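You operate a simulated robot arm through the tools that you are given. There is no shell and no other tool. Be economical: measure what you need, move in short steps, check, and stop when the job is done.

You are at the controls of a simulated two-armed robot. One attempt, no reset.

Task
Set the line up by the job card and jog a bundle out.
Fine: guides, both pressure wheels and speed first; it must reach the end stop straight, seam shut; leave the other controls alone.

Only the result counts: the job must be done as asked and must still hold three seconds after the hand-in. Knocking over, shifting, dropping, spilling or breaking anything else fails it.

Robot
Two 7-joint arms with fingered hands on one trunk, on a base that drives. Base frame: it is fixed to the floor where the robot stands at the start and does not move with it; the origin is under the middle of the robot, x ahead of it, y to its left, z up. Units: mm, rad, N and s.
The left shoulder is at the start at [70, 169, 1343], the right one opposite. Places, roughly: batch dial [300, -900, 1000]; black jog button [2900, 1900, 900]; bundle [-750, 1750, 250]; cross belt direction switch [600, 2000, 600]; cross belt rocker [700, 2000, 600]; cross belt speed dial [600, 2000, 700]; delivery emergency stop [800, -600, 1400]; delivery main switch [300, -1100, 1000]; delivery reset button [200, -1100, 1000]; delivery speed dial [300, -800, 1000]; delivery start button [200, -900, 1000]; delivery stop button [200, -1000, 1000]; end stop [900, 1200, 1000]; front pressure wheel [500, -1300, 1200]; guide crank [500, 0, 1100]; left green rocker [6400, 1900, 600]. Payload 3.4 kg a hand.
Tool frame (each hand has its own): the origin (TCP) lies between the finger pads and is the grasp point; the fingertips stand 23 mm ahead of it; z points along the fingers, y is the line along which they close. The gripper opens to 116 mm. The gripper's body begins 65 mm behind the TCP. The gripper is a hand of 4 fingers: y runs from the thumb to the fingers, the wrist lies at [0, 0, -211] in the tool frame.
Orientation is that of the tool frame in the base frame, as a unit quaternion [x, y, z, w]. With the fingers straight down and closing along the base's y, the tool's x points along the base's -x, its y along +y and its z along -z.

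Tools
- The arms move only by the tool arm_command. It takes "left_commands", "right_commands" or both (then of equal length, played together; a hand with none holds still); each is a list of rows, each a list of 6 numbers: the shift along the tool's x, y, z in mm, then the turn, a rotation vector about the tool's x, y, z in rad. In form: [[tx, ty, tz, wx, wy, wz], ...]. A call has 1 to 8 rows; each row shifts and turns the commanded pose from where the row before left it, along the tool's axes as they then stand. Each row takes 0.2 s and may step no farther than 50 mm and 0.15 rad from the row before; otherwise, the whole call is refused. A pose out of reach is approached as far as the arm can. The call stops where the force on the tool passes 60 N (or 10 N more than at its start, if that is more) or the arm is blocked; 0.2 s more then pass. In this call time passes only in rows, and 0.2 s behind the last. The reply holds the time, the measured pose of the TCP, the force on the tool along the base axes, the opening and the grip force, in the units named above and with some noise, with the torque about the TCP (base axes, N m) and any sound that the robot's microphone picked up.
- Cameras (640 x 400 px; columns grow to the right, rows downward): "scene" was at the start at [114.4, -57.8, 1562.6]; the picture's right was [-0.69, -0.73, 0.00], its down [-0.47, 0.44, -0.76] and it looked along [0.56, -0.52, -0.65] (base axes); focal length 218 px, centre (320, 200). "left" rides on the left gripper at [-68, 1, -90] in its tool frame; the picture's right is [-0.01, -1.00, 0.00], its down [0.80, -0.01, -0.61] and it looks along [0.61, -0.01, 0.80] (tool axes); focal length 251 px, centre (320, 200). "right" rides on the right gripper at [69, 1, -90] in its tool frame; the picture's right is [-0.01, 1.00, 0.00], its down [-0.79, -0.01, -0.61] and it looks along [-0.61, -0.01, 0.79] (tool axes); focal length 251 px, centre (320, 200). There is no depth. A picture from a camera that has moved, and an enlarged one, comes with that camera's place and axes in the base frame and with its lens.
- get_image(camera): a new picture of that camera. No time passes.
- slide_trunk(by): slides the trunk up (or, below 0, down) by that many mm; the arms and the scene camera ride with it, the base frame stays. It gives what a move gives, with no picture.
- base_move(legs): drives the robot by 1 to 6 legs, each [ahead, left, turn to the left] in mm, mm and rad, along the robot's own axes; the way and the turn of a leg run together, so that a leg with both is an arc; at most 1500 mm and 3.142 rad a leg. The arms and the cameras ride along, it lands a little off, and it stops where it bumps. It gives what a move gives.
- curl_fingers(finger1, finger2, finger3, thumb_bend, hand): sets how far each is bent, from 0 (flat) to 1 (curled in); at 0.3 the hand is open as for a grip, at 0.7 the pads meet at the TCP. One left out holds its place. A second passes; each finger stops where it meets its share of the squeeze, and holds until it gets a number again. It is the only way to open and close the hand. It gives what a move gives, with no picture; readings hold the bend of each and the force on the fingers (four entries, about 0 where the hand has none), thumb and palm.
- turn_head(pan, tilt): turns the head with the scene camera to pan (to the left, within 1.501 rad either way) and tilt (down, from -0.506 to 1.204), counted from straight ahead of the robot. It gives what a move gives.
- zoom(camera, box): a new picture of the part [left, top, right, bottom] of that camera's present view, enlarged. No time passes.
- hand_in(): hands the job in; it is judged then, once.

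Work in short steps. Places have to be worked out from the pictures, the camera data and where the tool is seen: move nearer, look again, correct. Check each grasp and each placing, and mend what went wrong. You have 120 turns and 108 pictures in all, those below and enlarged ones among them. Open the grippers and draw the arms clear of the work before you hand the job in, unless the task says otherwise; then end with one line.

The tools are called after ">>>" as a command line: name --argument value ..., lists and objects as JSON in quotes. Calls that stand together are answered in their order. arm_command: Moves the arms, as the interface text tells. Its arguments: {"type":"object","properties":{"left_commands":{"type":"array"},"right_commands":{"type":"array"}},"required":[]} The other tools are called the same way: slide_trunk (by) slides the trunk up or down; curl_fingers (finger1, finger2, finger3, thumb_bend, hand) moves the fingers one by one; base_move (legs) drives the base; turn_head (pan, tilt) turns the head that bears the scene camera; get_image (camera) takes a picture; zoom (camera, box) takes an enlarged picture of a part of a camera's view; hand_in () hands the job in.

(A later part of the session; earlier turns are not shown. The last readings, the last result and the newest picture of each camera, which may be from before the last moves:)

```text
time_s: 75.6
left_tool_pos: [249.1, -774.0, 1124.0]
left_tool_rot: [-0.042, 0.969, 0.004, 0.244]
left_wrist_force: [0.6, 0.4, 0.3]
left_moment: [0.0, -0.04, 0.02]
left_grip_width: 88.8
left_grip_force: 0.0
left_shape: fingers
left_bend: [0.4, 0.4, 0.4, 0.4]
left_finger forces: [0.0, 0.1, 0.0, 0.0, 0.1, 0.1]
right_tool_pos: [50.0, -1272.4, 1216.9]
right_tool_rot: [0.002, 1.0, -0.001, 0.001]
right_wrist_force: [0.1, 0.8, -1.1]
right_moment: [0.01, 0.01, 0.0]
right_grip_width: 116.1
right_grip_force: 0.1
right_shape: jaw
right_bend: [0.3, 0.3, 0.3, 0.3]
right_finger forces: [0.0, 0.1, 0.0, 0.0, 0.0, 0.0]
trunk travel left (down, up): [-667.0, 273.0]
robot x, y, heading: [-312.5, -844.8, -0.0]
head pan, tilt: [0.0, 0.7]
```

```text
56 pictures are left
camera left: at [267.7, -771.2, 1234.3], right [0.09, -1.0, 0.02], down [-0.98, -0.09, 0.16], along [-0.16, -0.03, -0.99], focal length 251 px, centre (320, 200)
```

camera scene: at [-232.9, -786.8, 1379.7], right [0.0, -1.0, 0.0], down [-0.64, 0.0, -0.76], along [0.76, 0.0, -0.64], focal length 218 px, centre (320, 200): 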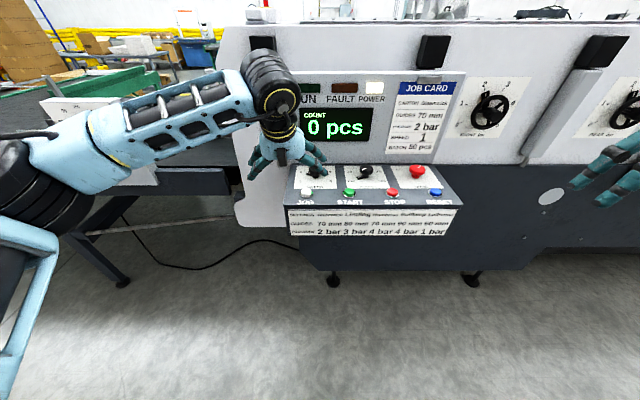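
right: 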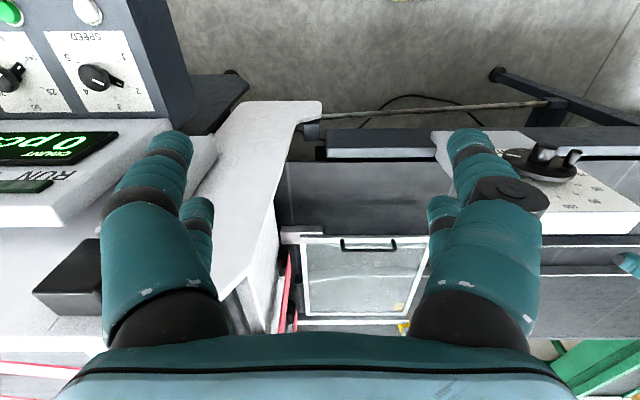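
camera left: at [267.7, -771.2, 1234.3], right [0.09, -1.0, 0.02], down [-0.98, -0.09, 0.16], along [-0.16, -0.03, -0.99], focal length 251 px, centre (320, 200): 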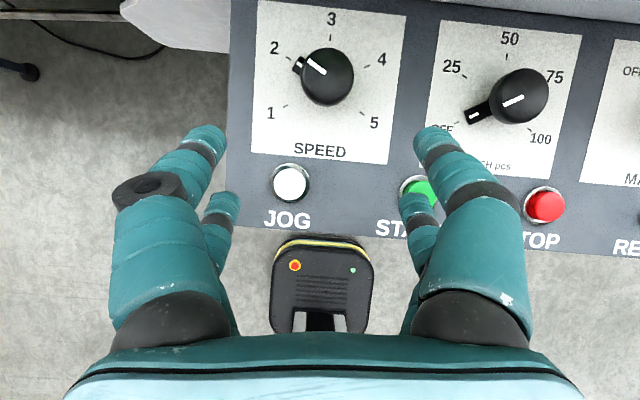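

Speed is at 2, with cap ≈45 mm at [332,-774,1021] and the nose at upper left. I retract and straighten the hand to vertical, and roll it CCW so the fingers will close clear of the nose.

>>> arm_command --left_commands '[[26.5, 0, -14, 0, 0.1, 0], [28, 0, -11.5, 0, 0.1, 0], [29, 0, -8.5, 0, 0.1, 0], [29.5, 0, -5.7, 0, 0.1, 0], [0, 0, 0, 0, 0, -0.14], [0, 0, 0, 0, 0, -0.14], [0, 0, 0, 0, 0, -0.14], [0, 0, 0, 0, 0, -0.14]]'

>>> arm_command --left_commands '[[0, 0, 0, 0, 0, -0.14], [0, 0, 0, 0, 0, -0.14], [0, 0, 0, 0, 0, -0.14], [0, 0, 0, 0, 0, -0.14], [0, 0, 0, 0, 0, -0.14], [0, 0, 0, 0, 0, -0.14], [0, 0, 0, 0, 0, -0.14], [0, 0, 0, 0, 0, -0.14]]'

```text
time_s: 77.4
left_tool_pos: [129.0, -785.0, 1122.7]
left_tool_rot: [-0.315, 0.948, -0.016, 0.043]
left_wrist_force: [-0.6, 0.6, -0.1]
left_moment: [-0.03, 0.01, 0.0]
left_grip_width: 88.7
left_grip_force: 0.0
left_shape: fingers
left_bend: [0.4, 0.4, 0.4, 0.4]
left_finger forces: [0.0, 0.0, 0.1, 0.1, 0.0, 0.1]
right_tool_pos: [51.6, -1274.4, 1217.3]
right_tool_rot: [0.002, 1.0, 0.0, 0.0]
right_wrist_force: [-0.9, 0.3, -0.9]
right_moment: [-0.03, -0.03, 0.01]
right_grip_width: 115.7
right_grip_force: 0.0
right_shape: jaw
right_bend: [0.3, 0.3, 0.3, 0.3]
right_finger forces: [0.0, 0.0, 0.1, 0.1, 0.0, 0.0]
trunk travel left (down, up): [-667.0, 273.0]
robot x, y, heading: [-311.5, -844.2, -0.008]
head pan, tilt: [0.0, 0.7]
```

```text
time_s: 79.2
left_tool_pos: [129.2, -784.7, 1123.2]
left_tool_rot: [0.771, -0.635, 0.037, -0.027]
left_wrist_force: [-0.6, -0.6, -1.3]
left_moment: [-0.01, 0.0, 0.0]
left_grip_width: 88.7
left_grip_force: 0.1
left_shape: fingers
left_bend: [0.4, 0.4, 0.4, 0.4]
left_finger forces: [0.0, 0.1, 0.0, 0.1, 0.0, 0.0]
right_tool_pos: [51.7, -1273.8, 1215.8]
right_tool_rot: [0.002, 1.0, 0.0, 0.0]
right_wrist_force: [0.4, 0.4, -0.7]
right_moment: [-0.01, 0.0, 0.03]
right_grip_width: 116.2
right_grip_force: 0.1
right_shape: jaw
right_bend: [0.3, 0.3, 0.3, 0.3]
right_finger forces: [0.0, 0.0, 0.0, 0.0, 0.1, 0.0]
trunk travel left (down, up): [-667.0, 273.0]
robot x, y, heading: [-311.2, -845.9, -0.002]
head pan, tilt: [0.0, 0.7]
```

Roll goes freely to −1.77. I test four more rows for the end range.

>>> arm_command --left_commands '[[0, 0, 0, 0, 0, -0.14], [0, 0, 0, 0, 0, -0.14], [0, 0, 0, 0, 0, -0.14], [0, 0, 0, 0, 0, -0.14]]'

```text
time_s: 80.2
left_tool_pos: [130.5, -784.2, 1122.4]
left_tool_rot: [0.916, -0.398, 0.043, -0.016]
left_wrist_force: [-0.2, 0.1, 0.3]
left_moment: [0.0, 0.02, -0.01]
left_grip_width: 88.7
left_grip_force: 0.0
left_shape: fingers
left_bend: [0.4, 0.4, 0.4, 0.4]
left_finger forces: [0.0, 0.1, 0.0, 0.1, 0.0, 0.0]
right_tool_pos: [51.0, -1274.5, 1216.5]
right_tool_rot: [0.002, 1.0, 0.0, 0.001]
right_wrist_force: [0.1, 0.1, -1.0]
right_moment: [-0.01, -0.03, 0.0]
right_grip_width: 115.8
right_grip_force: 0.1
right_shape: jaw
right_bend: [0.3, 0.3, 0.3, 0.3]
right_finger forces: [0.0, 0.0, 0.0, 0.0, 0.0, 0.0]
trunk travel left (down, up): [-667.0, 273.0]
robot x, y, heading: [-309.7, -846.5, -0.006]
head pan, tilt: [0.0, 0.7]
```

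Full roll isn't needed: the nose sits below the cap, so I can grip the upper cap. To keep hand clear of the display I start from about +0.5 roll; rolling back.

>>> arm_command --left_commands '[[0, 0, 0, 0, 0, 0.147], [0, 0, 0, 0, 0, 0.147], [0, 0, 0, 0, 0, 0.147], [0, 0, 0, 0, 0, 0.147], [0, 0, 0, 0, 0, 0.147], [0, 0, 0, 0, 0, 0.147], [0, 0, 0, 0, 0, 0.147], [0, 0, 0, 0, 0, 0.147]]'

>>> arm_command --left_commands '[[0, 0, 0, 0, 0, 0.147], [0, 0, 0, 0, 0, 0.147], [0, 0, 0, 0, 0, 0.147], [0, 0, 0, 0, 0, 0.147], [0, 0, 0, 0, 0, 0.147], [0, 0, 0, 0, 0, 0.147], [0, 0, 0, 0, 0, 0.147], [0, 0, 0, 0, 0, 0.147]]'

>>> arm_command --left_commands '[[0, 0, 0, 0, 0, 0.147], [0, 0, 0, 0, 0, 0.147], [0, 0, 0, 0, 0, 0.147]]'

>>> base_move --legs '[[170, 0, 0]]'

>>> get_image --camera "left"

>>> get_image --camera "scene"

```text
time_s: 82.0
left_tool_pos: [130.5, -785.3, 1122.9]
left_tool_rot: [-0.54, 0.84, -0.027, 0.036]
left_wrist_force: [-0.4, -0.3, -0.5]
left_moment: [-0.05, 0.04, 0.0]
left_grip_width: 88.7
left_grip_force: 0.0
left_shape: fingers
left_bend: [0.4, 0.4, 0.4, 0.4]
left_finger forces: [0.0, 0.0, 0.1, 0.1, 0.1, 0.0]
right_tool_pos: [50.4, -1274.4, 1216.3]
right_tool_rot: [0.002, 1.0, -0.001, 0.0]
right_wrist_force: [0.6, 0.7, 0.0]
right_moment: [0.01, 0.02, 0.01]
right_grip_width: 116.1
right_grip_force: 0.1
right_shape: jaw
right_bend: [0.3, 0.3, 0.3, 0.3]
right_finger forces: [0.0, 0.0, 0.0, 0.0, 0.0, 0.0]
trunk travel left (down, up): [-667.0, 273.0]
robot x, y, heading: [-308.4, -846.2, -0.003]
head pan, tilt: [0.0, 0.7]
```

```text
time_s: 83.8
left_tool_pos: [130.0, -784.6, 1123.5]
left_tool_rot: [0.017, 0.999, -0.003, 0.045]
left_wrist_force: [-0.7, 0.4, -1.3]
left_moment: [-0.01, -0.03, 0.02]
left_grip_width: 88.5
left_grip_force: 0.1
left_shape: fingers
left_bend: [0.4, 0.4, 0.4, 0.4]
left_finger forces: [0.0, 0.0, 0.0, 0.0, 0.0, 0.0]
right_tool_pos: [51.3, -1273.6, 1216.6]
right_tool_rot: [0.001, 1.0, 0.0, 0.0]
right_wrist_force: [0.7, -0.4, -1.0]
right_moment: [0.0, 0.0, -0.02]
right_grip_width: 116.0
right_grip_force: 0.0
right_shape: jaw
right_bend: [0.3, 0.3, 0.3, 0.3]
right_finger forces: [0.0, 0.0, 0.0, 0.0, 0.0, 0.0]
trunk travel left (down, up): [-667.0, 273.0]
robot x, y, heading: [-308.1, -847.4, -0.002]
head pan, tilt: [0.0, 0.7]
```

```text
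time_s: 84.6
left_tool_pos: [129.0, -785.4, 1123.4]
left_tool_rot: [0.235, 0.971, 0.008, 0.045]
left_wrist_force: [-0.2, 0.2, 0.2]
left_moment: [-0.03, 0.0, -0.01]
left_grip_width: 88.6
left_grip_force: 0.1
left_shape: fingers
left_bend: [0.4, 0.4, 0.4, 0.4]
left_finger forces: [0.1, 0.0, 0.1, 0.0, 0.0, 0.0]
right_tool_pos: [50.7, -1273.5, 1216.5]
right_tool_rot: [0.003, 1.0, -0.001, 0.0]
right_wrist_force: [-1.0, 0.5, 0.2]
right_moment: [-0.02, 0.0, 0.0]
right_grip_width: 116.0
right_grip_force: 0.2
right_shape: jaw
right_bend: [0.3, 0.3, 0.3, 0.3]
right_finger forces: [0.0, 0.0, 0.1, 0.0, 0.0, 0.0]
trunk travel left (down, up): [-667.0, 273.0]
robot x, y, heading: [-310.2, -846.3, 0.0]
head pan, tilt: [0.0, 0.7]
```

```text
time_s: 86.0
left_tool_pos: [296.2, -787.2, 1124.4]
left_tool_rot: [0.234, 0.971, 0.008, 0.046]
left_wrist_force: [0.4, -0.3, 0.1]
left_moment: [0.0, -0.01, 0.03]
left_grip_width: 88.6
left_grip_force: 0.1
left_shape: fingers
left_bend: [0.4, 0.4, 0.4, 0.4]
left_finger forces: [0.1, 0.0, 0.0, 0.0, 0.0, 0.0]
right_tool_pos: [215.8, -1275.9, 1217.5]
right_tool_rot: [0.005, 1.0, 0.0, 0.001]
right_wrist_force: [0.1, 0.5, 0.5]
right_moment: [0.01, 0.01, -0.02]
right_grip_width: 115.8
right_grip_force: 0.1
right_shape: jaw
right_bend: [0.3, 0.3, 0.3, 0.3]
right_finger forces: [0.1, 0.0, 0.1, 0.0, 0.0, 0.0]
trunk travel left (down, up): [-667.0, 273.0]
robot x, y, heading: [-143.5, -844.9, -0.008]
head pan, tilt: [0.0, 0.7]
```

```text
55 pictures are left
camera left: at [349.4, -817.5, 1218.9], right [-0.45, -0.89, -0.04], down [-0.76, 0.36, 0.54], along [-0.47, 0.27, -0.84], focal length 251 px, centre (320, 200)
```

left: 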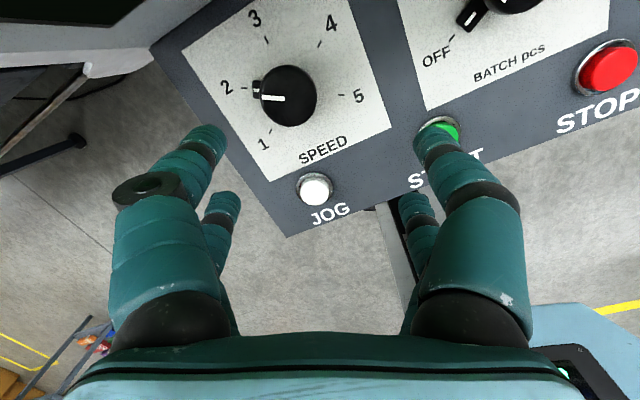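

```text
54 pictures are left
camera scene: at [-7.8, -847.2, 1379.9], right [-0.01, -1.0, 0.0], down [-0.64, 0.0, -0.77], along [0.77, -0.01, -0.64], focal length 218 px, centre (320, 200)
```

scene: 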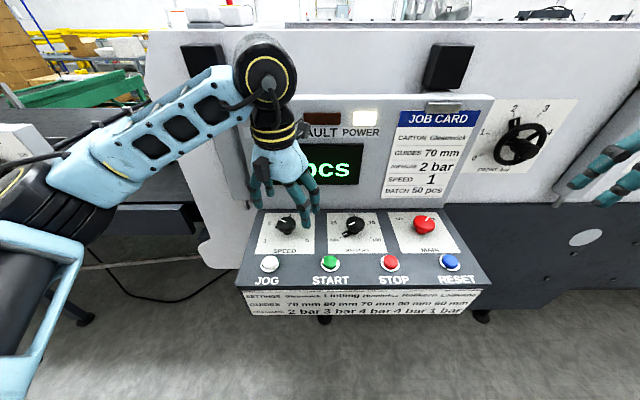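

Knob confirmed at [331,-774]. Shift over it and lower 60 mm, then check.

>>> arm_command --left_commands '[[-12.5, 13.8, 1.6, 0, 0, 0], [-12.5, 13.8, 1.6, 0, 0, 0], [1.7, -0.7, 20, 0, 0, 0], [1.7, -0.7, 20, 0, 0, 0], [1.7, -0.7, 20, 0, 0, 0]]'

>>> get_image --camera "left"

>>> zoom --camera "scene" --box '[220, 130, 380, 280]'

```text
time_s: 87.2
left_tool_pos: [325.0, -772.8, 1067.9]
left_tool_rot: [0.236, 0.97, 0.008, 0.05]
left_wrist_force: [-19.6, 0.7, 11.0]
left_moment: [-0.52, -2.98, -0.59]
left_grip_width: 88.9
left_grip_force: 0.1
left_shape: fingers
left_bend: [0.4, 0.4, 0.4, 0.4]
left_finger forces: [0.0, 0.0, 0.1, 0.0, 0.0, 0.0]
right_tool_pos: [210.2, -1274.5, 1220.7]
right_tool_rot: [0.003, 1.0, -0.001, 0.003]
right_wrist_force: [-0.1, 0.2, 0.1]
right_moment: [0.0, 0.01, -0.02]
right_grip_width: 116.3
right_grip_force: 0.0
right_shape: jaw
right_bend: [0.3, 0.3, 0.3, 0.3]
right_finger forces: [0.1, 0.0, 0.0, 0.0, 0.0, 0.0]
trunk travel left (down, up): [-667.0, 273.0]
robot x, y, heading: [-145.9, -845.1, -0.009]
head pan, tilt: [0.0, 0.7]
```

```text
53 pictures are left
camera left: at [377.5, -803.4, 1161.8], right [-0.45, -0.89, -0.04], down [-0.77, 0.36, 0.53], along [-0.46, 0.27, -0.85], focal length 251 px, centre (320, 200)
```

left: 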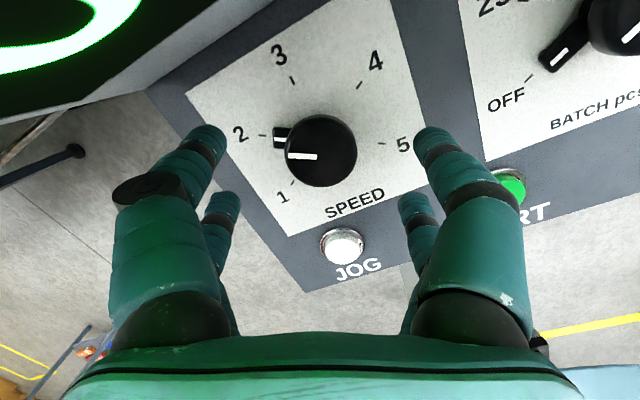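

```text
2.67 times, centred on (300, 205) of scene
camera zoom: at [-15.2, -845.9, 1380.7], right [-0.01, -1.0, 0.0], down [-0.64, 0.0, -0.77], along [0.77, -0.01, -0.64], focal length 582 px, centre (373, 187)
```

zoom: 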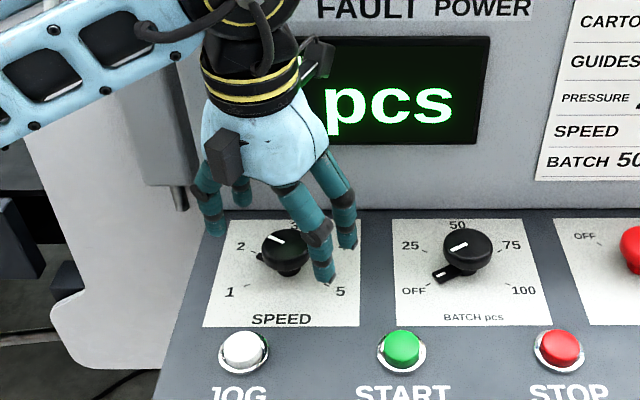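

The hand's camera bracket touched the display (−20 N); nothing was moved, but I should use the right hand, whose camera faces me. Back off, swing left hand outward, bring the right hand in front of me.

>>> base_move --legs '[[-170, 0, 0]]'

>>> arm_command --left_commands '[[27.8, 22.8, -7.6, 0, 0, 0], [27.8, 22.8, -7.6, 0, 0, 0], [27.8, 22.8, -7.6, 0, 0, 0], [27.8, 22.8, -7.6, 0, 0, 0], [27.8, 22.8, -7.6, 0, 0, 0], [27.8, 22.8, -7.6, 0, 0, 0], [27.8, 22.8, -7.6, 0, 0, 0], [27.8, 22.8, -7.6, 0, 0, 0]]' --right_commands '[[-6, 40, 14, 0, 0, 0], [-6, 40, 14, 0, 0, 0], [-6, 40, 14, 0, 0, 0], [-6, 40, 14, 0, 0, 0], [-6, 40, 14, 0, 0, 0], [-6, 40, 14, 0, 0, 0], [-6, 40, 14, 0, 0, 0], [-6, 40, 14, 0, 0, 0]]'

>>> get_image --camera "scene"

```text
time_s: 88.7
left_tool_pos: [164.6, -772.0, 1062.4]
left_tool_rot: [0.234, 0.971, 0.007, 0.044]
left_wrist_force: [0.3, -1.0, 0.3]
left_moment: [0.0, -0.01, 0.02]
left_grip_width: 88.4
left_grip_force: 0.1
left_shape: fingers
left_bend: [0.4, 0.4, 0.4, 0.4]
left_finger forces: [0.0, 0.0, 0.0, 0.1, 0.0, 0.0]
right_tool_pos: [49.4, -1274.0, 1217.6]
right_tool_rot: [0.004, 1.0, 0.0, -0.001]
right_wrist_force: [-0.6, 0.0, 0.3]
right_moment: [0.02, 0.02, 0.01]
right_grip_width: 115.9
right_grip_force: 0.0
right_shape: jaw
right_bend: [0.3, 0.3, 0.3, 0.3]
right_finger forces: [0.0, 0.0, 0.0, 0.1, 0.0, 0.1]
trunk travel left (down, up): [-667.0, 273.0]
robot x, y, heading: [-311.5, -845.9, -0.003]
head pan, tilt: [0.0, 0.7]
```

```text
time_s: 90.5
left_tool_pos: [41.7, -504.2, 1111.1]
left_tool_rot: [0.235, 0.971, 0.007, 0.046]
left_wrist_force: [0.1, 0.9, -0.3]
left_moment: [0.01, 0.02, 0.0]
left_grip_width: 88.7
left_grip_force: 0.0
left_shape: fingers
left_bend: [0.4, 0.4, 0.4, 0.4]
left_finger forces: [0.1, 0.0, 0.1, 0.1, 0.0, 0.0]
right_tool_pos: [99.4, -955.4, 1103.9]
right_tool_rot: [0.005, 1.0, -0.001, 0.0]
right_wrist_force: [0.4, 0.0, -0.3]
right_moment: [-0.04, 0.01, -0.03]
right_grip_width: 116.1
right_grip_force: 0.0
right_shape: jaw
right_bend: [0.3, 0.3, 0.3, 0.3]
right_finger forces: [0.0, 0.0, 0.0, 0.0, 0.1, 0.0]
trunk travel left (down, up): [-667.0, 273.0]
robot x, y, heading: [-313.7, -840.2, -0.009]
head pan, tilt: [0.0, 0.7]
```

```text
51 pictures are left
camera scene: at [-175.3, -844.6, 1379.6], right [-0.01, -1.0, 0.0], down [-0.64, 0.0, -0.76], along [0.76, -0.01, -0.64], focal length 218 px, centre (320, 200)
```

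scene: 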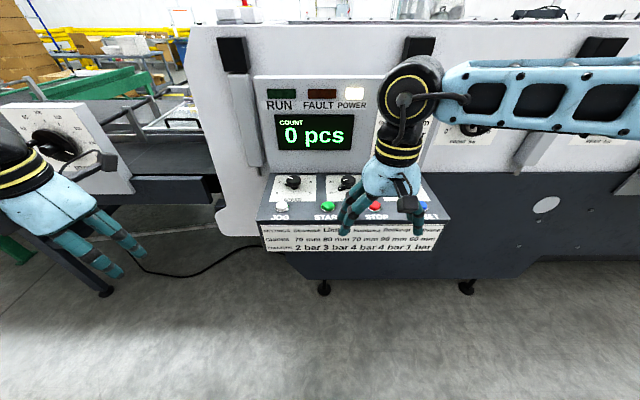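

Prepare the right hand (roll +0.5, fingers 0.4) and drive so it is near the dial.

>>> arm_command --right_commands '[[0, 0, 0, 0, 0, 0.13], [0, 0, 0, 0, 0, 0.13], [0, 0, 0, 0, 0, 0.13], [0, 0, 0, 0, 0, 0.13]]'

>>> curl_fingers --hand "right" --finger1 0.4 --finger2 0.4 --finger3 0.4 --thumb_bend 0.4

>>> base_move --legs '[[0, 181, 0], [190, 0, 0]]'

>>> get_image --camera "right"

>>> get_image --camera "scene"

```text
time_s: 91.5
left_tool_pos: [38.2, -508.1, 1113.0]
left_tool_rot: [0.234, 0.971, 0.008, 0.045]
left_wrist_force: [-0.3, 0.6, -0.3]
left_moment: [-0.01, 0.0, 0.01]
left_grip_width: 88.5
left_grip_force: 0.1
left_shape: fingers
left_bend: [0.4, 0.4, 0.4, 0.4]
left_finger forces: [0.1, 0.1, 0.0, 0.0, 0.0, 0.1]
right_tool_pos: [98.9, -987.9, 1107.7]
right_tool_rot: [0.259, 0.966, 0.001, 0.0]
right_wrist_force: [0.3, -0.1, 0.5]
right_moment: [0.06, 0.01, -0.02]
right_grip_width: 115.8
right_grip_force: 0.1
right_shape: jaw
right_bend: [0.3, 0.3, 0.3, 0.3]
right_finger forces: [0.0, 0.0, 0.0, 0.0, 0.0, 0.1]
right hand out of reach, approached as far as the arm can: row 3, 4
trunk travel left (down, up): [-667.0, 273.0]
robot x, y, heading: [-312.8, -842.7, -0.006]
head pan, tilt: [0.0, 0.7]
```

```text
time_s: 92.5
left_tool_pos: [40.6, -507.9, 1112.9]
left_tool_rot: [0.234, 0.971, 0.008, 0.044]
left_wrist_force: [-0.8, -0.6, -0.2]
left_moment: [0.02, 0.03, -0.02]
left_grip_width: 88.3
left_grip_force: 0.0
left_shape: fingers
left_bend: [0.4, 0.4, 0.4, 0.4]
left_finger forces: [0.0, 0.1, 0.1, 0.0, 0.1, 0.0]
right_tool_pos: [100.6, -988.5, 1107.3]
right_tool_rot: [0.258, 0.966, 0.001, 0.0]
right_wrist_force: [0.5, 0.6, 0.2]
right_moment: [-0.01, 0.02, 0.0]
right_grip_width: 88.8
right_grip_force: 0.0
right_shape: fingers
right_bend: [0.4, 0.4, 0.4, 0.4]
right_finger forces: [0.1, 0.1, 0.1, 0.0, 0.0, 0.1]
trunk travel left (down, up): [-667.0, 273.0]
robot x, y, heading: [-313.4, -841.9, -0.009]
head pan, tilt: [0.0, 0.7]
```

```text
time_s: 95.1
left_tool_pos: [228.9, -330.3, 1111.9]
left_tool_rot: [0.234, 0.971, 0.008, 0.046]
left_wrist_force: [0.1, 0.6, 0.5]
left_moment: [0.01, -0.01, 0.01]
left_grip_width: 88.3
left_grip_force: 0.1
left_shape: fingers
left_bend: [0.4, 0.4, 0.4, 0.4]
left_finger forces: [0.1, 0.1, 0.0, 0.1, 0.0, 0.0]
right_tool_pos: [287.8, -806.8, 1108.7]
right_tool_rot: [0.258, 0.966, 0.002, 0.0]
right_wrist_force: [0.1, -0.1, -0.3]
right_moment: [-0.03, -0.03, -0.01]
right_grip_width: 88.9
right_grip_force: 0.1
right_shape: fingers
right_bend: [0.4, 0.4, 0.4, 0.4]
right_finger forces: [0.0, 0.0, 0.0, 0.0, 0.0, 0.0]
trunk travel left (down, up): [-667.0, 273.0]
robot x, y, heading: [-122.8, -669.2, -0.009]
head pan, tilt: [0.0, 0.7]
```

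```text
50 pictures are left
camera right: at [226.9, -774.4, 1198.6], right [0.51, 0.86, 0.0], down [0.68, -0.41, 0.61], along [0.52, -0.31, -0.8], focal length 251 px, centre (320, 200)
```

right: 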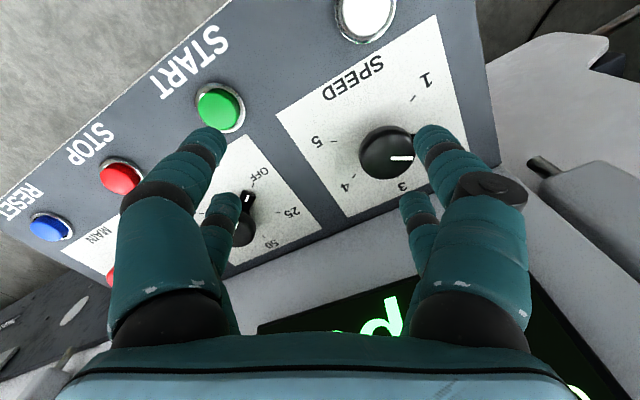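

```text
49 pictures are left
camera scene: at [11.5, -667.6, 1379.9], right [-0.01, -1.0, 0.0], down [-0.64, 0.0, -0.77], along [0.77, -0.01, -0.64], focal length 218 px, centre (320, 200)
```

scene: 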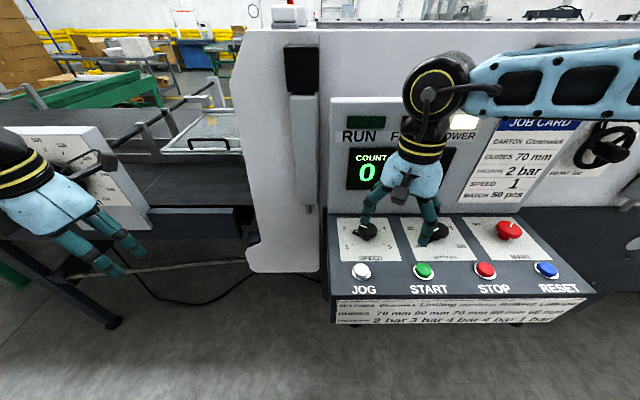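

Knob confirmed at [329,-775]. Base nudge of +42/+32 mm to be right above it.

>>> base_move --legs '[[42, 32, 0]]'

>>> arm_command --right_commands '[[0, 0, 20, 0, 0, 0], [0, 0, 20, 0, 0, 0]]'

>>> get_image --camera "right"

>>> zoom --camera "scene" --box '[300, 120, 460, 280]'

```text
time_s: 96.1
left_tool_pos: [267.1, -299.8, 1114.6]
left_tool_rot: [0.235, 0.971, 0.008, 0.045]
left_wrist_force: [0.0, -0.1, 0.2]
left_moment: [0.03, -0.01, 0.02]
left_grip_width: 88.4
left_grip_force: 0.0
left_shape: fingers
left_bend: [0.4, 0.4, 0.4, 0.4]
left_finger forces: [0.0, 0.0, 0.0, 0.0, 0.0, 0.0]
right_tool_pos: [327.6, -779.7, 1109.4]
right_tool_rot: [0.259, 0.966, 0.003, 0.001]
right_wrist_force: [0.2, -0.2, 0.3]
right_moment: [0.04, 0.04, -0.01]
right_grip_width: 88.4
right_grip_force: 0.0
right_shape: fingers
right_bend: [0.4, 0.4, 0.4, 0.4]
right_finger forces: [0.1, 0.0, 0.1, 0.0, 0.0, 0.0]
trunk travel left (down, up): [-667.0, 273.0]
robot x, y, heading: [-80.1, -632.4, -0.006]
head pan, tilt: [0.0, 0.7]
```

```text
time_s: 96.7
left_tool_pos: [271.5, -297.4, 1111.3]
left_tool_rot: [0.236, 0.971, 0.007, 0.046]
left_wrist_force: [-0.9, 0.4, 0.7]
left_moment: [-0.02, 0.02, 0.06]
left_grip_width: 88.6
left_grip_force: 0.1
left_shape: fingers
left_bend: [0.4, 0.4, 0.4, 0.4]
left_finger forces: [0.0, 0.1, 0.1, 0.0, 0.0, 0.0]
right_tool_pos: [331.7, -783.7, 1068.0]
right_tool_rot: [0.258, 0.966, 0.003, -0.001]
right_wrist_force: [0.3, -1.1, -0.7]
right_moment: [-0.03, 0.02, 0.01]
right_grip_width: 88.2
right_grip_force: 0.1
right_shape: fingers
right_bend: [0.4, 0.4, 0.4, 0.4]
right_finger forces: [0.0, 0.0, 0.0, 0.1, 0.0, 0.0]
right hand out of reach, approached as far as the arm can: row 2
trunk travel left (down, up): [-667.0, 273.0]
robot x, y, heading: [-81.1, -634.4, -0.01]
head pan, tilt: [0.0, 0.7]
```

```text
48 pictures are left
camera right: at [270.9, -749.1, 1158.1], right [0.51, 0.86, 0.0], down [0.69, -0.41, 0.6], along [0.52, -0.3, -0.8], focal length 251 px, centre (320, 200)
```

right: 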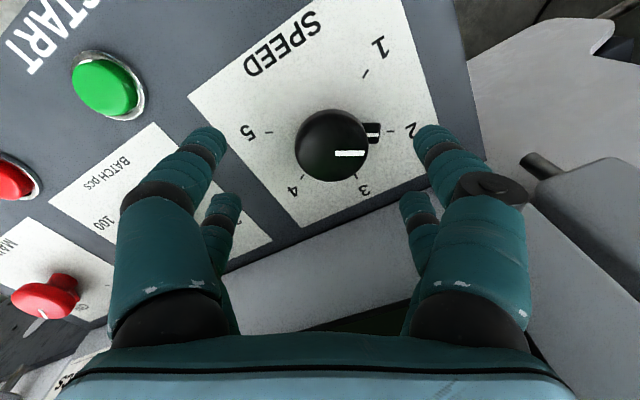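

```text
2.50 times, centred on (380, 200) of scene
camera zoom: at [54.4, -636.3, 1379.7], right [-0.01, -1.0, 0.0], down [-0.64, 0.01, -0.76], along [0.76, -0.01, -0.64], focal length 545 px, centre (170, 200)
```

zoom: 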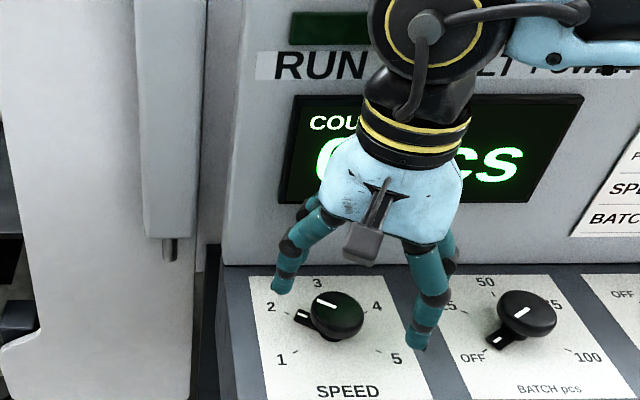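

Aligned but 8 mm off in y. Nudge the base left, then lower the trunk 38 mm.

>>> base_move --legs '[[0, 8, 0]]'

>>> slide_trunk --by -37

>>> get_image --camera "right"

>>> zoom --camera "scene" --box '[300, 120, 460, 280]'

```text
time_s: 97.4
left_tool_pos: [270.7, -291.3, 1112.7]
left_tool_rot: [0.235, 0.971, 0.009, 0.045]
left_wrist_force: [0.8, 0.5, -0.6]
left_moment: [0.05, -0.01, 0.02]
left_grip_width: 88.4
left_grip_force: 0.1
left_shape: fingers
left_bend: [0.4, 0.4, 0.4, 0.4]
left_finger forces: [0.0, 0.0, 0.0, 0.0, 0.0, 0.0]
right_tool_pos: [332.2, -775.4, 1066.7]
right_tool_rot: [0.258, 0.966, 0.003, -0.001]
right_wrist_force: [0.4, -0.6, 1.7]
right_moment: [0.04, -0.04, 0.04]
right_grip_width: 88.5
right_grip_force: 0.0
right_shape: fingers
right_bend: [0.4, 0.4, 0.4, 0.4]
right_finger forces: [0.1, 0.0, 0.0, 0.1, 0.0, 0.0]
trunk travel left (down, up): [-667.0, 273.0]
robot x, y, heading: [-83.1, -627.0, -0.01]
head pan, tilt: [0.0, 0.7]
```

```text
time_s: 98.2
left_tool_pos: [271.2, -289.5, 1074.4]
left_tool_rot: [0.234, 0.971, 0.008, 0.046]
left_wrist_force: [-0.2, -0.2, 0.2]
left_moment: [-0.01, -0.01, -0.05]
left_grip_width: 88.4
left_grip_force: 0.0
left_shape: fingers
left_bend: [0.4, 0.4, 0.4, 0.4]
left_finger forces: [0.0, 0.1, 0.0, 0.0, 0.0, 0.1]
right_tool_pos: [331.0, -774.3, 1032.0]
right_tool_rot: [0.257, 0.966, 0.002, -0.001]
right_wrist_force: [-0.2, -0.4, -0.3]
right_moment: [-0.01, 0.03, -0.01]
right_grip_width: 88.4
right_grip_force: 0.1
right_shape: fingers
right_bend: [0.4, 0.4, 0.4, 0.4]
right_finger forces: [0.0, 0.1, 0.0, 0.1, 0.0, 0.1]
trunk travel left (down, up): [-630.0, 310.0]
robot x, y, heading: [-79.8, -625.2, -0.008]
head pan, tilt: [0.0, 0.7]
```

```text
46 pictures are left
camera right: at [270.6, -740.1, 1121.3], right [0.51, 0.86, 0.0], down [0.69, -0.41, 0.6], along [0.52, -0.3, -0.8], focal length 251 px, centre (320, 200)
```

right: 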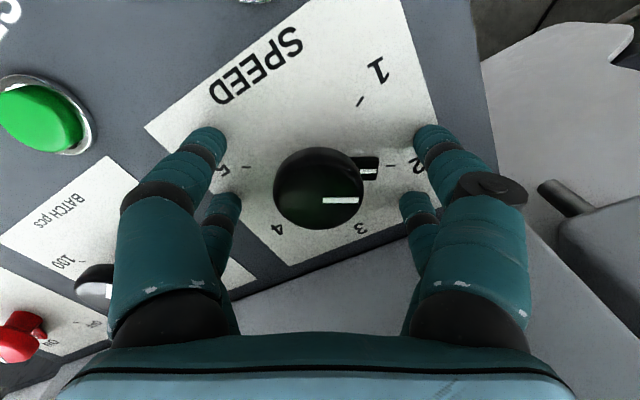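

```text
2.50 times, centred on (380, 200) of scene
camera zoom: at [53.9, -627.3, 1342.7], right [-0.01, -1.0, 0.0], down [-0.64, 0.0, -0.77], along [0.77, -0.01, -0.64], focal length 545 px, centre (170, 200)
```

zoom: 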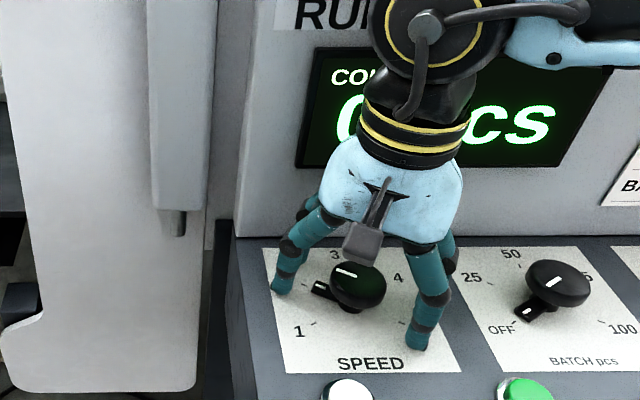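

Fingers straddle the cap. Close on it.

>>> curl_fingers --hand "right" --finger1 0.7 --finger2 0.7 --finger3 0.7 --thumb_bend 0.7

>>> get_image --camera "right"

```text
time_s: 99.2
left_tool_pos: [269.8, -290.0, 1075.6]
left_tool_rot: [0.235, 0.971, 0.008, 0.045]
left_wrist_force: [0.1, -0.9, 0.2]
left_moment: [-0.02, -0.01, 0.01]
left_grip_width: 88.3
left_grip_force: 0.0
left_shape: fingers
left_bend: [0.4, 0.4, 0.4, 0.4]
left_finger forces: [0.0, 0.0, 0.0, 0.1, 0.0, 0.0]
right_tool_pos: [331.9, -774.5, 1030.4]
right_tool_rot: [0.259, 0.966, 0.001, -0.002]
right_wrist_force: [-2.9, -0.8, -7.1]
right_moment: [0.05, -0.04, 0.03]
right_grip_width: 16.3
right_grip_force: 9.3
right_shape: fingers
right_bend: [0.65, 0.65, 0.65, 0.65]
right_finger forces: [4.4, 3.6, 3.4, 0.0, 6.8, 0.0]
trunk travel left (down, up): [-630.0, 310.0]
robot x, y, heading: [-83.4, -624.8, -0.007]
head pan, tilt: [0.0, 0.7]
```

```text
44 pictures are left
camera right: at [270.9, -740.9, 1120.9], right [0.51, 0.86, 0.0], down [0.69, -0.41, 0.6], along [0.52, -0.3, -0.8], focal length 251 px, centre (320, 200)
```

right: 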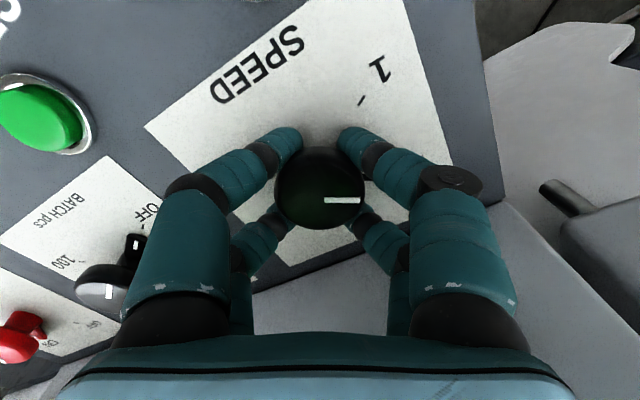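

The digits cage the knob. Rotate CCW in part and check that it follows.

>>> arm_command --right_commands '[[0, 0, 0, 0, 0, -0.14], [0, 0, 0, 0, 0, -0.14], [0, 0, 0, 0, 0, -0.14], [0, 0, 0, 0, 0, -0.14]]'

>>> get_image --camera "right"

```text
time_s: 100.2
left_tool_pos: [271.6, -289.4, 1074.8]
left_tool_rot: [0.235, 0.971, 0.008, 0.045]
left_wrist_force: [0.3, -0.5, 0.1]
left_moment: [0.01, 0.01, 0.02]
left_grip_width: 88.5
left_grip_force: 0.1
left_shape: fingers
left_bend: [0.4, 0.4, 0.4, 0.4]
left_finger forces: [0.0, 0.0, 0.1, 0.0, 0.0, 0.0]
right_tool_pos: [331.4, -774.4, 1030.3]
right_tool_rot: [-0.019, 1.0, 0.002, 0.0]
right_wrist_force: [-1.7, -1.1, -8.0]
right_moment: [0.0, 0.01, -0.01]
right_grip_width: 16.1
right_grip_force: 10.2
right_shape: fingers
right_bend: [0.65, 0.65, 0.65, 0.65]
right_finger forces: [4.9, 4.8, 3.1, 0.1, 7.1, 0.0]
trunk travel left (down, up): [-630.0, 310.0]
robot x, y, heading: [-82.2, -630.0, -0.01]
head pan, tilt: [0.0, 0.7]
```

```text
43 pictures are left
camera right: at [261.5, -777.6, 1120.8], right [-0.03, 1.0, 0.01], down [0.8, 0.02, 0.61], along [0.61, 0.02, -0.8], focal length 251 px, centre (320, 200)
```

right: 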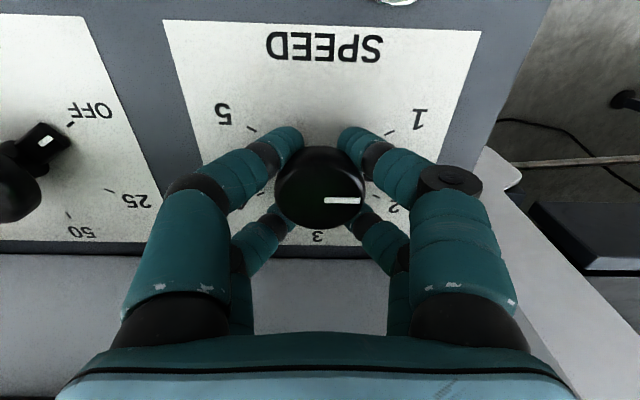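

Knob follows rigidly. Turn the remaining ~0.49 rad, then compare the pointer against tick 1.

>>> arm_command --right_commands '[[0, 0, 0, 0, 0, -0.123], [0, 0, 0, 0, 0, -0.123], [0, 0, 0, 0, 0, -0.123], [0, 0, 0, 0, 0, -0.123]]'

>>> get_image --camera "right"

>>> zoom --camera "scene" --box '[340, 160, 460, 260]'

```text
time_s: 101.2
left_tool_pos: [271.2, -289.7, 1076.6]
left_tool_rot: [0.234, 0.971, 0.008, 0.045]
left_wrist_force: [0.6, -0.4, 0.2]
left_moment: [-0.05, 0.01, 0.01]
left_grip_width: 88.3
left_grip_force: 0.0
left_shape: fingers
left_bend: [0.4, 0.4, 0.4, 0.4]
left_finger forces: [0.0, 0.0, 0.1, 0.0, 0.0, 0.0]
right_tool_pos: [331.4, -774.2, 1030.7]
right_tool_rot: [-0.262, 0.965, 0.003, 0.0]
right_wrist_force: [-2.6, 1.2, -7.7]
right_moment: [0.05, 0.01, -0.01]
right_grip_width: 16.1
right_grip_force: 9.9
right_shape: fingers
right_bend: [0.65, 0.65, 0.65, 0.65]
right_finger forces: [5.2, 5.1, 3.2, 0.0, 6.5, 0.0]
trunk travel left (down, up): [-630.0, 310.0]
robot x, y, heading: [-81.6, -628.9, -0.004]
head pan, tilt: [0.0, 0.7]
```

```text
42 pictures are left
camera right: at [270.7, -810.0, 1120.6], right [-0.5, 0.87, 0.01], down [0.69, 0.39, 0.61], along [0.53, 0.31, -0.79], focal length 251 px, centre (320, 200)
```

right: 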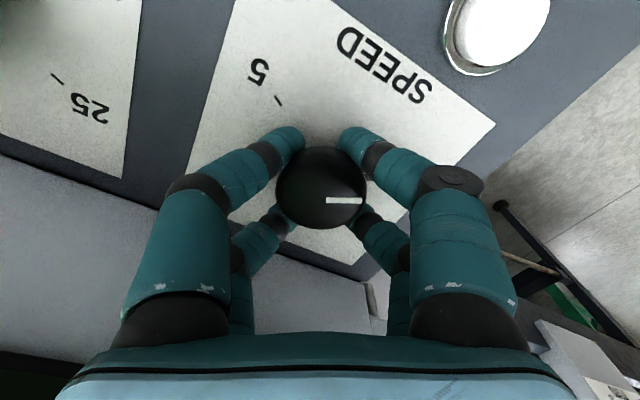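

```text
4.00 times, centred on (400, 210) of scene
camera zoom: at [54.5, -627.7, 1342.7], right [-0.01, -1.0, 0.0], down [-0.64, 0.01, -0.76], along [0.76, -0.01, -0.64], focal length 872 px, centre (0, 160)
```

zoom: 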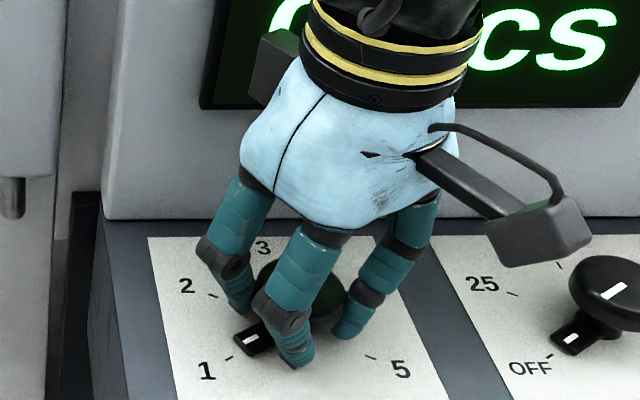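

Rotated 60°. Release, raise the trunk, and look.

>>> curl_fingers --hand "right" --finger1 0.4 --finger2 0.4 --finger3 0.4 --thumb_bend 0.4

>>> slide_trunk --by 70

>>> get_image --camera "right"

>>> zoom --camera "scene" --box '[330, 180, 450, 280]'

```text
time_s: 102.2
left_tool_pos: [270.3, -289.8, 1075.6]
left_tool_rot: [0.236, 0.971, 0.008, 0.045]
left_wrist_force: [0.2, 0.3, 0.2]
left_moment: [0.04, 0.0, -0.02]
left_grip_width: 88.2
left_grip_force: 0.1
left_shape: fingers
left_bend: [0.4, 0.4, 0.4, 0.4]
left_finger forces: [0.0, 0.1, 0.0, 0.0, 0.0, 0.0]
right_tool_pos: [331.7, -775.1, 1030.1]
right_tool_rot: [-0.261, 0.965, 0.003, 0.0]
right_wrist_force: [-0.3, -0.1, -0.6]
right_moment: [-0.01, 0.0, 0.01]
right_grip_width: 87.5
right_grip_force: 0.1
right_shape: fingers
right_bend: [0.4, 0.4, 0.4, 0.4]
right_finger forces: [0.1, 0.1, 0.1, 0.1, 0.1, 0.1]
trunk travel left (down, up): [-630.0, 310.0]
robot x, y, heading: [-85.2, -627.8, -0.005]
head pan, tilt: [0.0, 0.7]
```

```text
time_s: 103.3
left_tool_pos: [271.2, -289.3, 1145.1]
left_tool_rot: [0.236, 0.971, 0.008, 0.046]
left_wrist_force: [-0.2, 1.0, -0.4]
left_moment: [0.01, 0.02, 0.01]
left_grip_width: 88.7
left_grip_force: 0.1
left_shape: fingers
left_bend: [0.4, 0.4, 0.4, 0.4]
left_finger forces: [0.1, 0.1, 0.0, 0.1, 0.1, 0.0]
right_tool_pos: [332.5, -775.3, 1100.1]
right_tool_rot: [-0.261, 0.965, 0.003, 0.001]
right_wrist_force: [-0.5, -0.9, 0.3]
right_moment: [-0.03, 0.03, 0.02]
right_grip_width: 87.7
right_grip_force: 0.0
right_shape: fingers
right_bend: [0.4, 0.4, 0.4, 0.4]
right_finger forces: [0.1, 0.1, 0.0, 0.1, 0.0, 0.0]
trunk travel left (down, up): [-700.0, 240.0]
robot x, y, heading: [-82.9, -624.8, -0.008]
head pan, tilt: [0.0, 0.7]
```

```text
40 pictures are left
camera right: at [270.7, -809.7, 1190.6], right [-0.5, 0.87, 0.01], down [0.69, 0.39, 0.61], along [0.53, 0.31, -0.79], focal length 251 px, centre (320, 200)
```

right: 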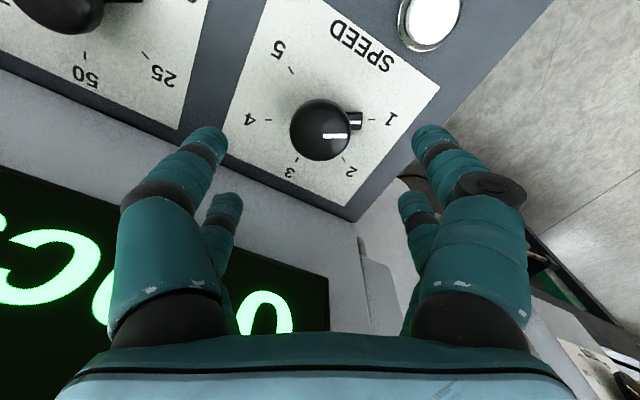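

```text
4.00 times, centred on (390, 230) of scene
camera zoom: at [54.4, -627.6, 1412.7], right [-0.01, -1.0, 0.0], down [-0.64, 0.01, -0.76], along [0.76, -0.01, -0.64], focal length 872 px, centre (40, 80)
```

zoom: 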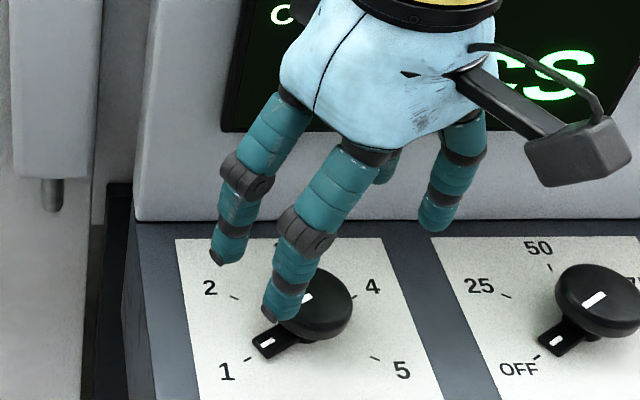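

Speed pointer is on 1. Now the guide crank: back off a bit and look left.

>>> base_move --legs '[[-150, 0, 0]]'

>>> turn_head --pan 0.75 --tilt 0.5

>>> get_image --camera "scene"

```text
time_s: 104.7
left_tool_pos: [124.9, -287.9, 1144.8]
left_tool_rot: [0.234, 0.971, 0.007, 0.044]
left_wrist_force: [-0.3, 0.6, 0.6]
left_moment: [-0.02, 0.03, 0.01]
left_grip_width: 88.6
left_grip_force: 0.1
left_shape: fingers
left_bend: [0.4, 0.4, 0.4, 0.4]
left_finger forces: [0.0, 0.1, 0.0, 0.1, 0.0, 0.0]
right_tool_pos: [185.6, -773.4, 1099.6]
right_tool_rot: [-0.261, 0.965, 0.002, 0.0]
right_wrist_force: [-0.5, -0.2, 0.1]
right_moment: [0.02, -0.01, 0.01]
right_grip_width: 87.4
right_grip_force: 0.1
right_shape: fingers
right_bend: [0.4, 0.4, 0.4, 0.4]
right_finger forces: [0.0, 0.0, 0.0, 0.1, 0.1, 0.0]
trunk travel left (down, up): [-700.0, 240.0]
robot x, y, heading: [-229.0, -627.5, -0.006]
head pan, tilt: [0.0, 0.7]
```

```text
time_s: 105.8
left_tool_pos: [123.2, -288.0, 1146.6]
left_tool_rot: [0.235, 0.971, 0.008, 0.045]
left_wrist_force: [0.3, 0.4, 0.0]
left_moment: [0.0, 0.0, 0.01]
left_grip_width: 88.1
left_grip_force: 0.1
left_shape: fingers
left_bend: [0.4, 0.4, 0.4, 0.4]
left_finger forces: [0.1, 0.0, 0.1, 0.0, 0.0, 0.0]
right_tool_pos: [184.0, -772.7, 1101.0]
right_tool_rot: [-0.261, 0.965, 0.003, 0.001]
right_wrist_force: [0.5, -0.2, 0.2]
right_moment: [-0.02, 0.03, 0.0]
right_grip_width: 87.3
right_grip_force: 0.0
right_shape: fingers
right_bend: [0.4, 0.4, 0.4, 0.4]
right_finger forces: [0.1, 0.1, 0.0, 0.1, 0.0, 0.1]
trunk travel left (down, up): [-700.0, 240.0]
robot x, y, heading: [-228.6, -626.6, -0.004]
head pan, tilt: [0.75, 0.499]
```

```text
38 pictures are left
camera scene: at [-111.2, -564.3, 1430.4], right [0.68, -0.74, 0.0], down [-0.35, -0.32, -0.88], along [0.65, 0.59, -0.48], focal length 218 px, centre (320, 200)
```

scene: 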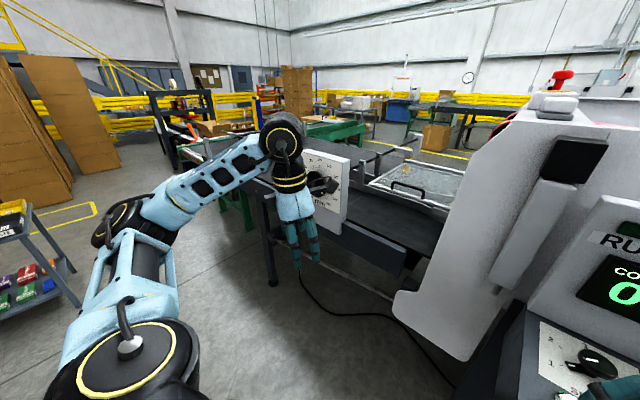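

Crank plate is around [460,-56,1075], facing −x. Drive to a stand-off in front of it and look.

>>> base_move --legs '[[-220, 0, 0], [0, 350, 0]]'

>>> turn_head --pan 0.25 --tilt 0.45

>>> get_image --camera "scene"

```text
time_s: 109.3
left_tool_pos: [-95.5, 64.8, 1145.6]
left_tool_rot: [0.23, 0.972, 0.008, 0.045]
left_wrist_force: [-0.1, -0.5, 0.3]
left_moment: [0.01, -0.03, 0.03]
left_grip_width: 88.3
left_grip_force: 0.0
left_shape: fingers
left_bend: [0.4, 0.4, 0.4, 0.4]
left_finger forces: [0.0, 0.0, 0.0, 0.1, 0.1, 0.1]
right_tool_pos: [-29.8, -420.0, 1100.2]
right_tool_rot: [-0.267, 0.964, 0.002, 0.0]
right_wrist_force: [-0.1, 0.3, 0.4]
right_moment: [-0.03, -0.02, 0.03]
right_grip_width: 87.4
right_grip_force: 0.0
right_shape: fingers
right_bend: [0.4, 0.4, 0.4, 0.4]
right_finger forces: [0.0, 0.0, 0.0, 0.0, 0.0, 0.0]
trunk travel left (down, up): [-700.0, 240.0]
robot x, y, heading: [-442.9, -274.3, -0.0]
head pan, tilt: [0.75, 0.499]
```

```text
time_s: 110.2
left_tool_pos: [-96.1, 65.7, 1144.8]
left_tool_rot: [0.231, 0.972, 0.008, 0.046]
left_wrist_force: [-0.1, 0.6, 0.3]
left_moment: [0.04, 0.01, -0.04]
left_grip_width: 88.2
left_grip_force: 0.2
left_shape: fingers
left_bend: [0.4, 0.4, 0.4, 0.4]
left_finger forces: [0.0, 0.0, 0.0, 0.0, 0.1, 0.1]
right_tool_pos: [-29.6, -418.8, 1100.7]
right_tool_rot: [-0.267, 0.964, 0.002, -0.001]
right_wrist_force: [-0.1, -0.4, -0.4]
right_moment: [0.02, 0.01, 0.02]
right_grip_width: 87.5
right_grip_force: 0.0
right_shape: fingers
right_bend: [0.4, 0.4, 0.4, 0.4]
right_finger forces: [0.0, 0.0, 0.0, 0.0, 0.0, 0.0]
trunk travel left (down, up): [-700.0, 240.0]
robot x, y, heading: [-447.1, -276.0, 0.003]
head pan, tilt: [0.25, 0.45]
```

```text
37 pictures are left
camera scene: at [-304.8, -251.7, 1434.9], right [0.25, -0.97, 0.0], down [-0.42, -0.11, -0.9], along [0.87, 0.22, -0.44], focal length 218 px, centre (320, 200)
```

scene: 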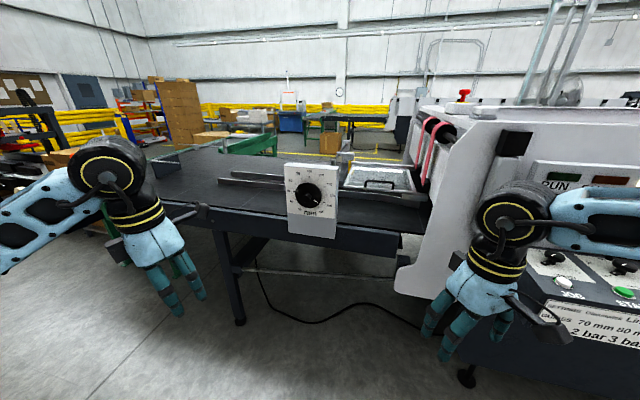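

>>> zoom --camera "scene" --box '[275, 155, 345, 245]'

```text
4.44 times, centred on (310, 200) of scene
camera zoom: at [-304.8, -251.7, 1434.9], right [0.25, -0.97, 0.0], down [-0.42, -0.11, -0.9], along [0.87, 0.22, -0.44], focal length 969 px, centre (364, 200)
```

zoom: 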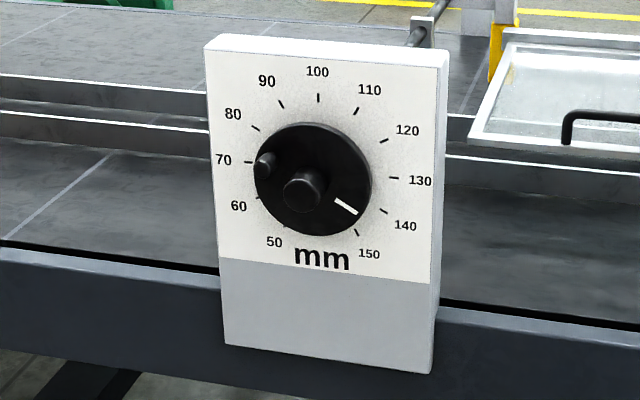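

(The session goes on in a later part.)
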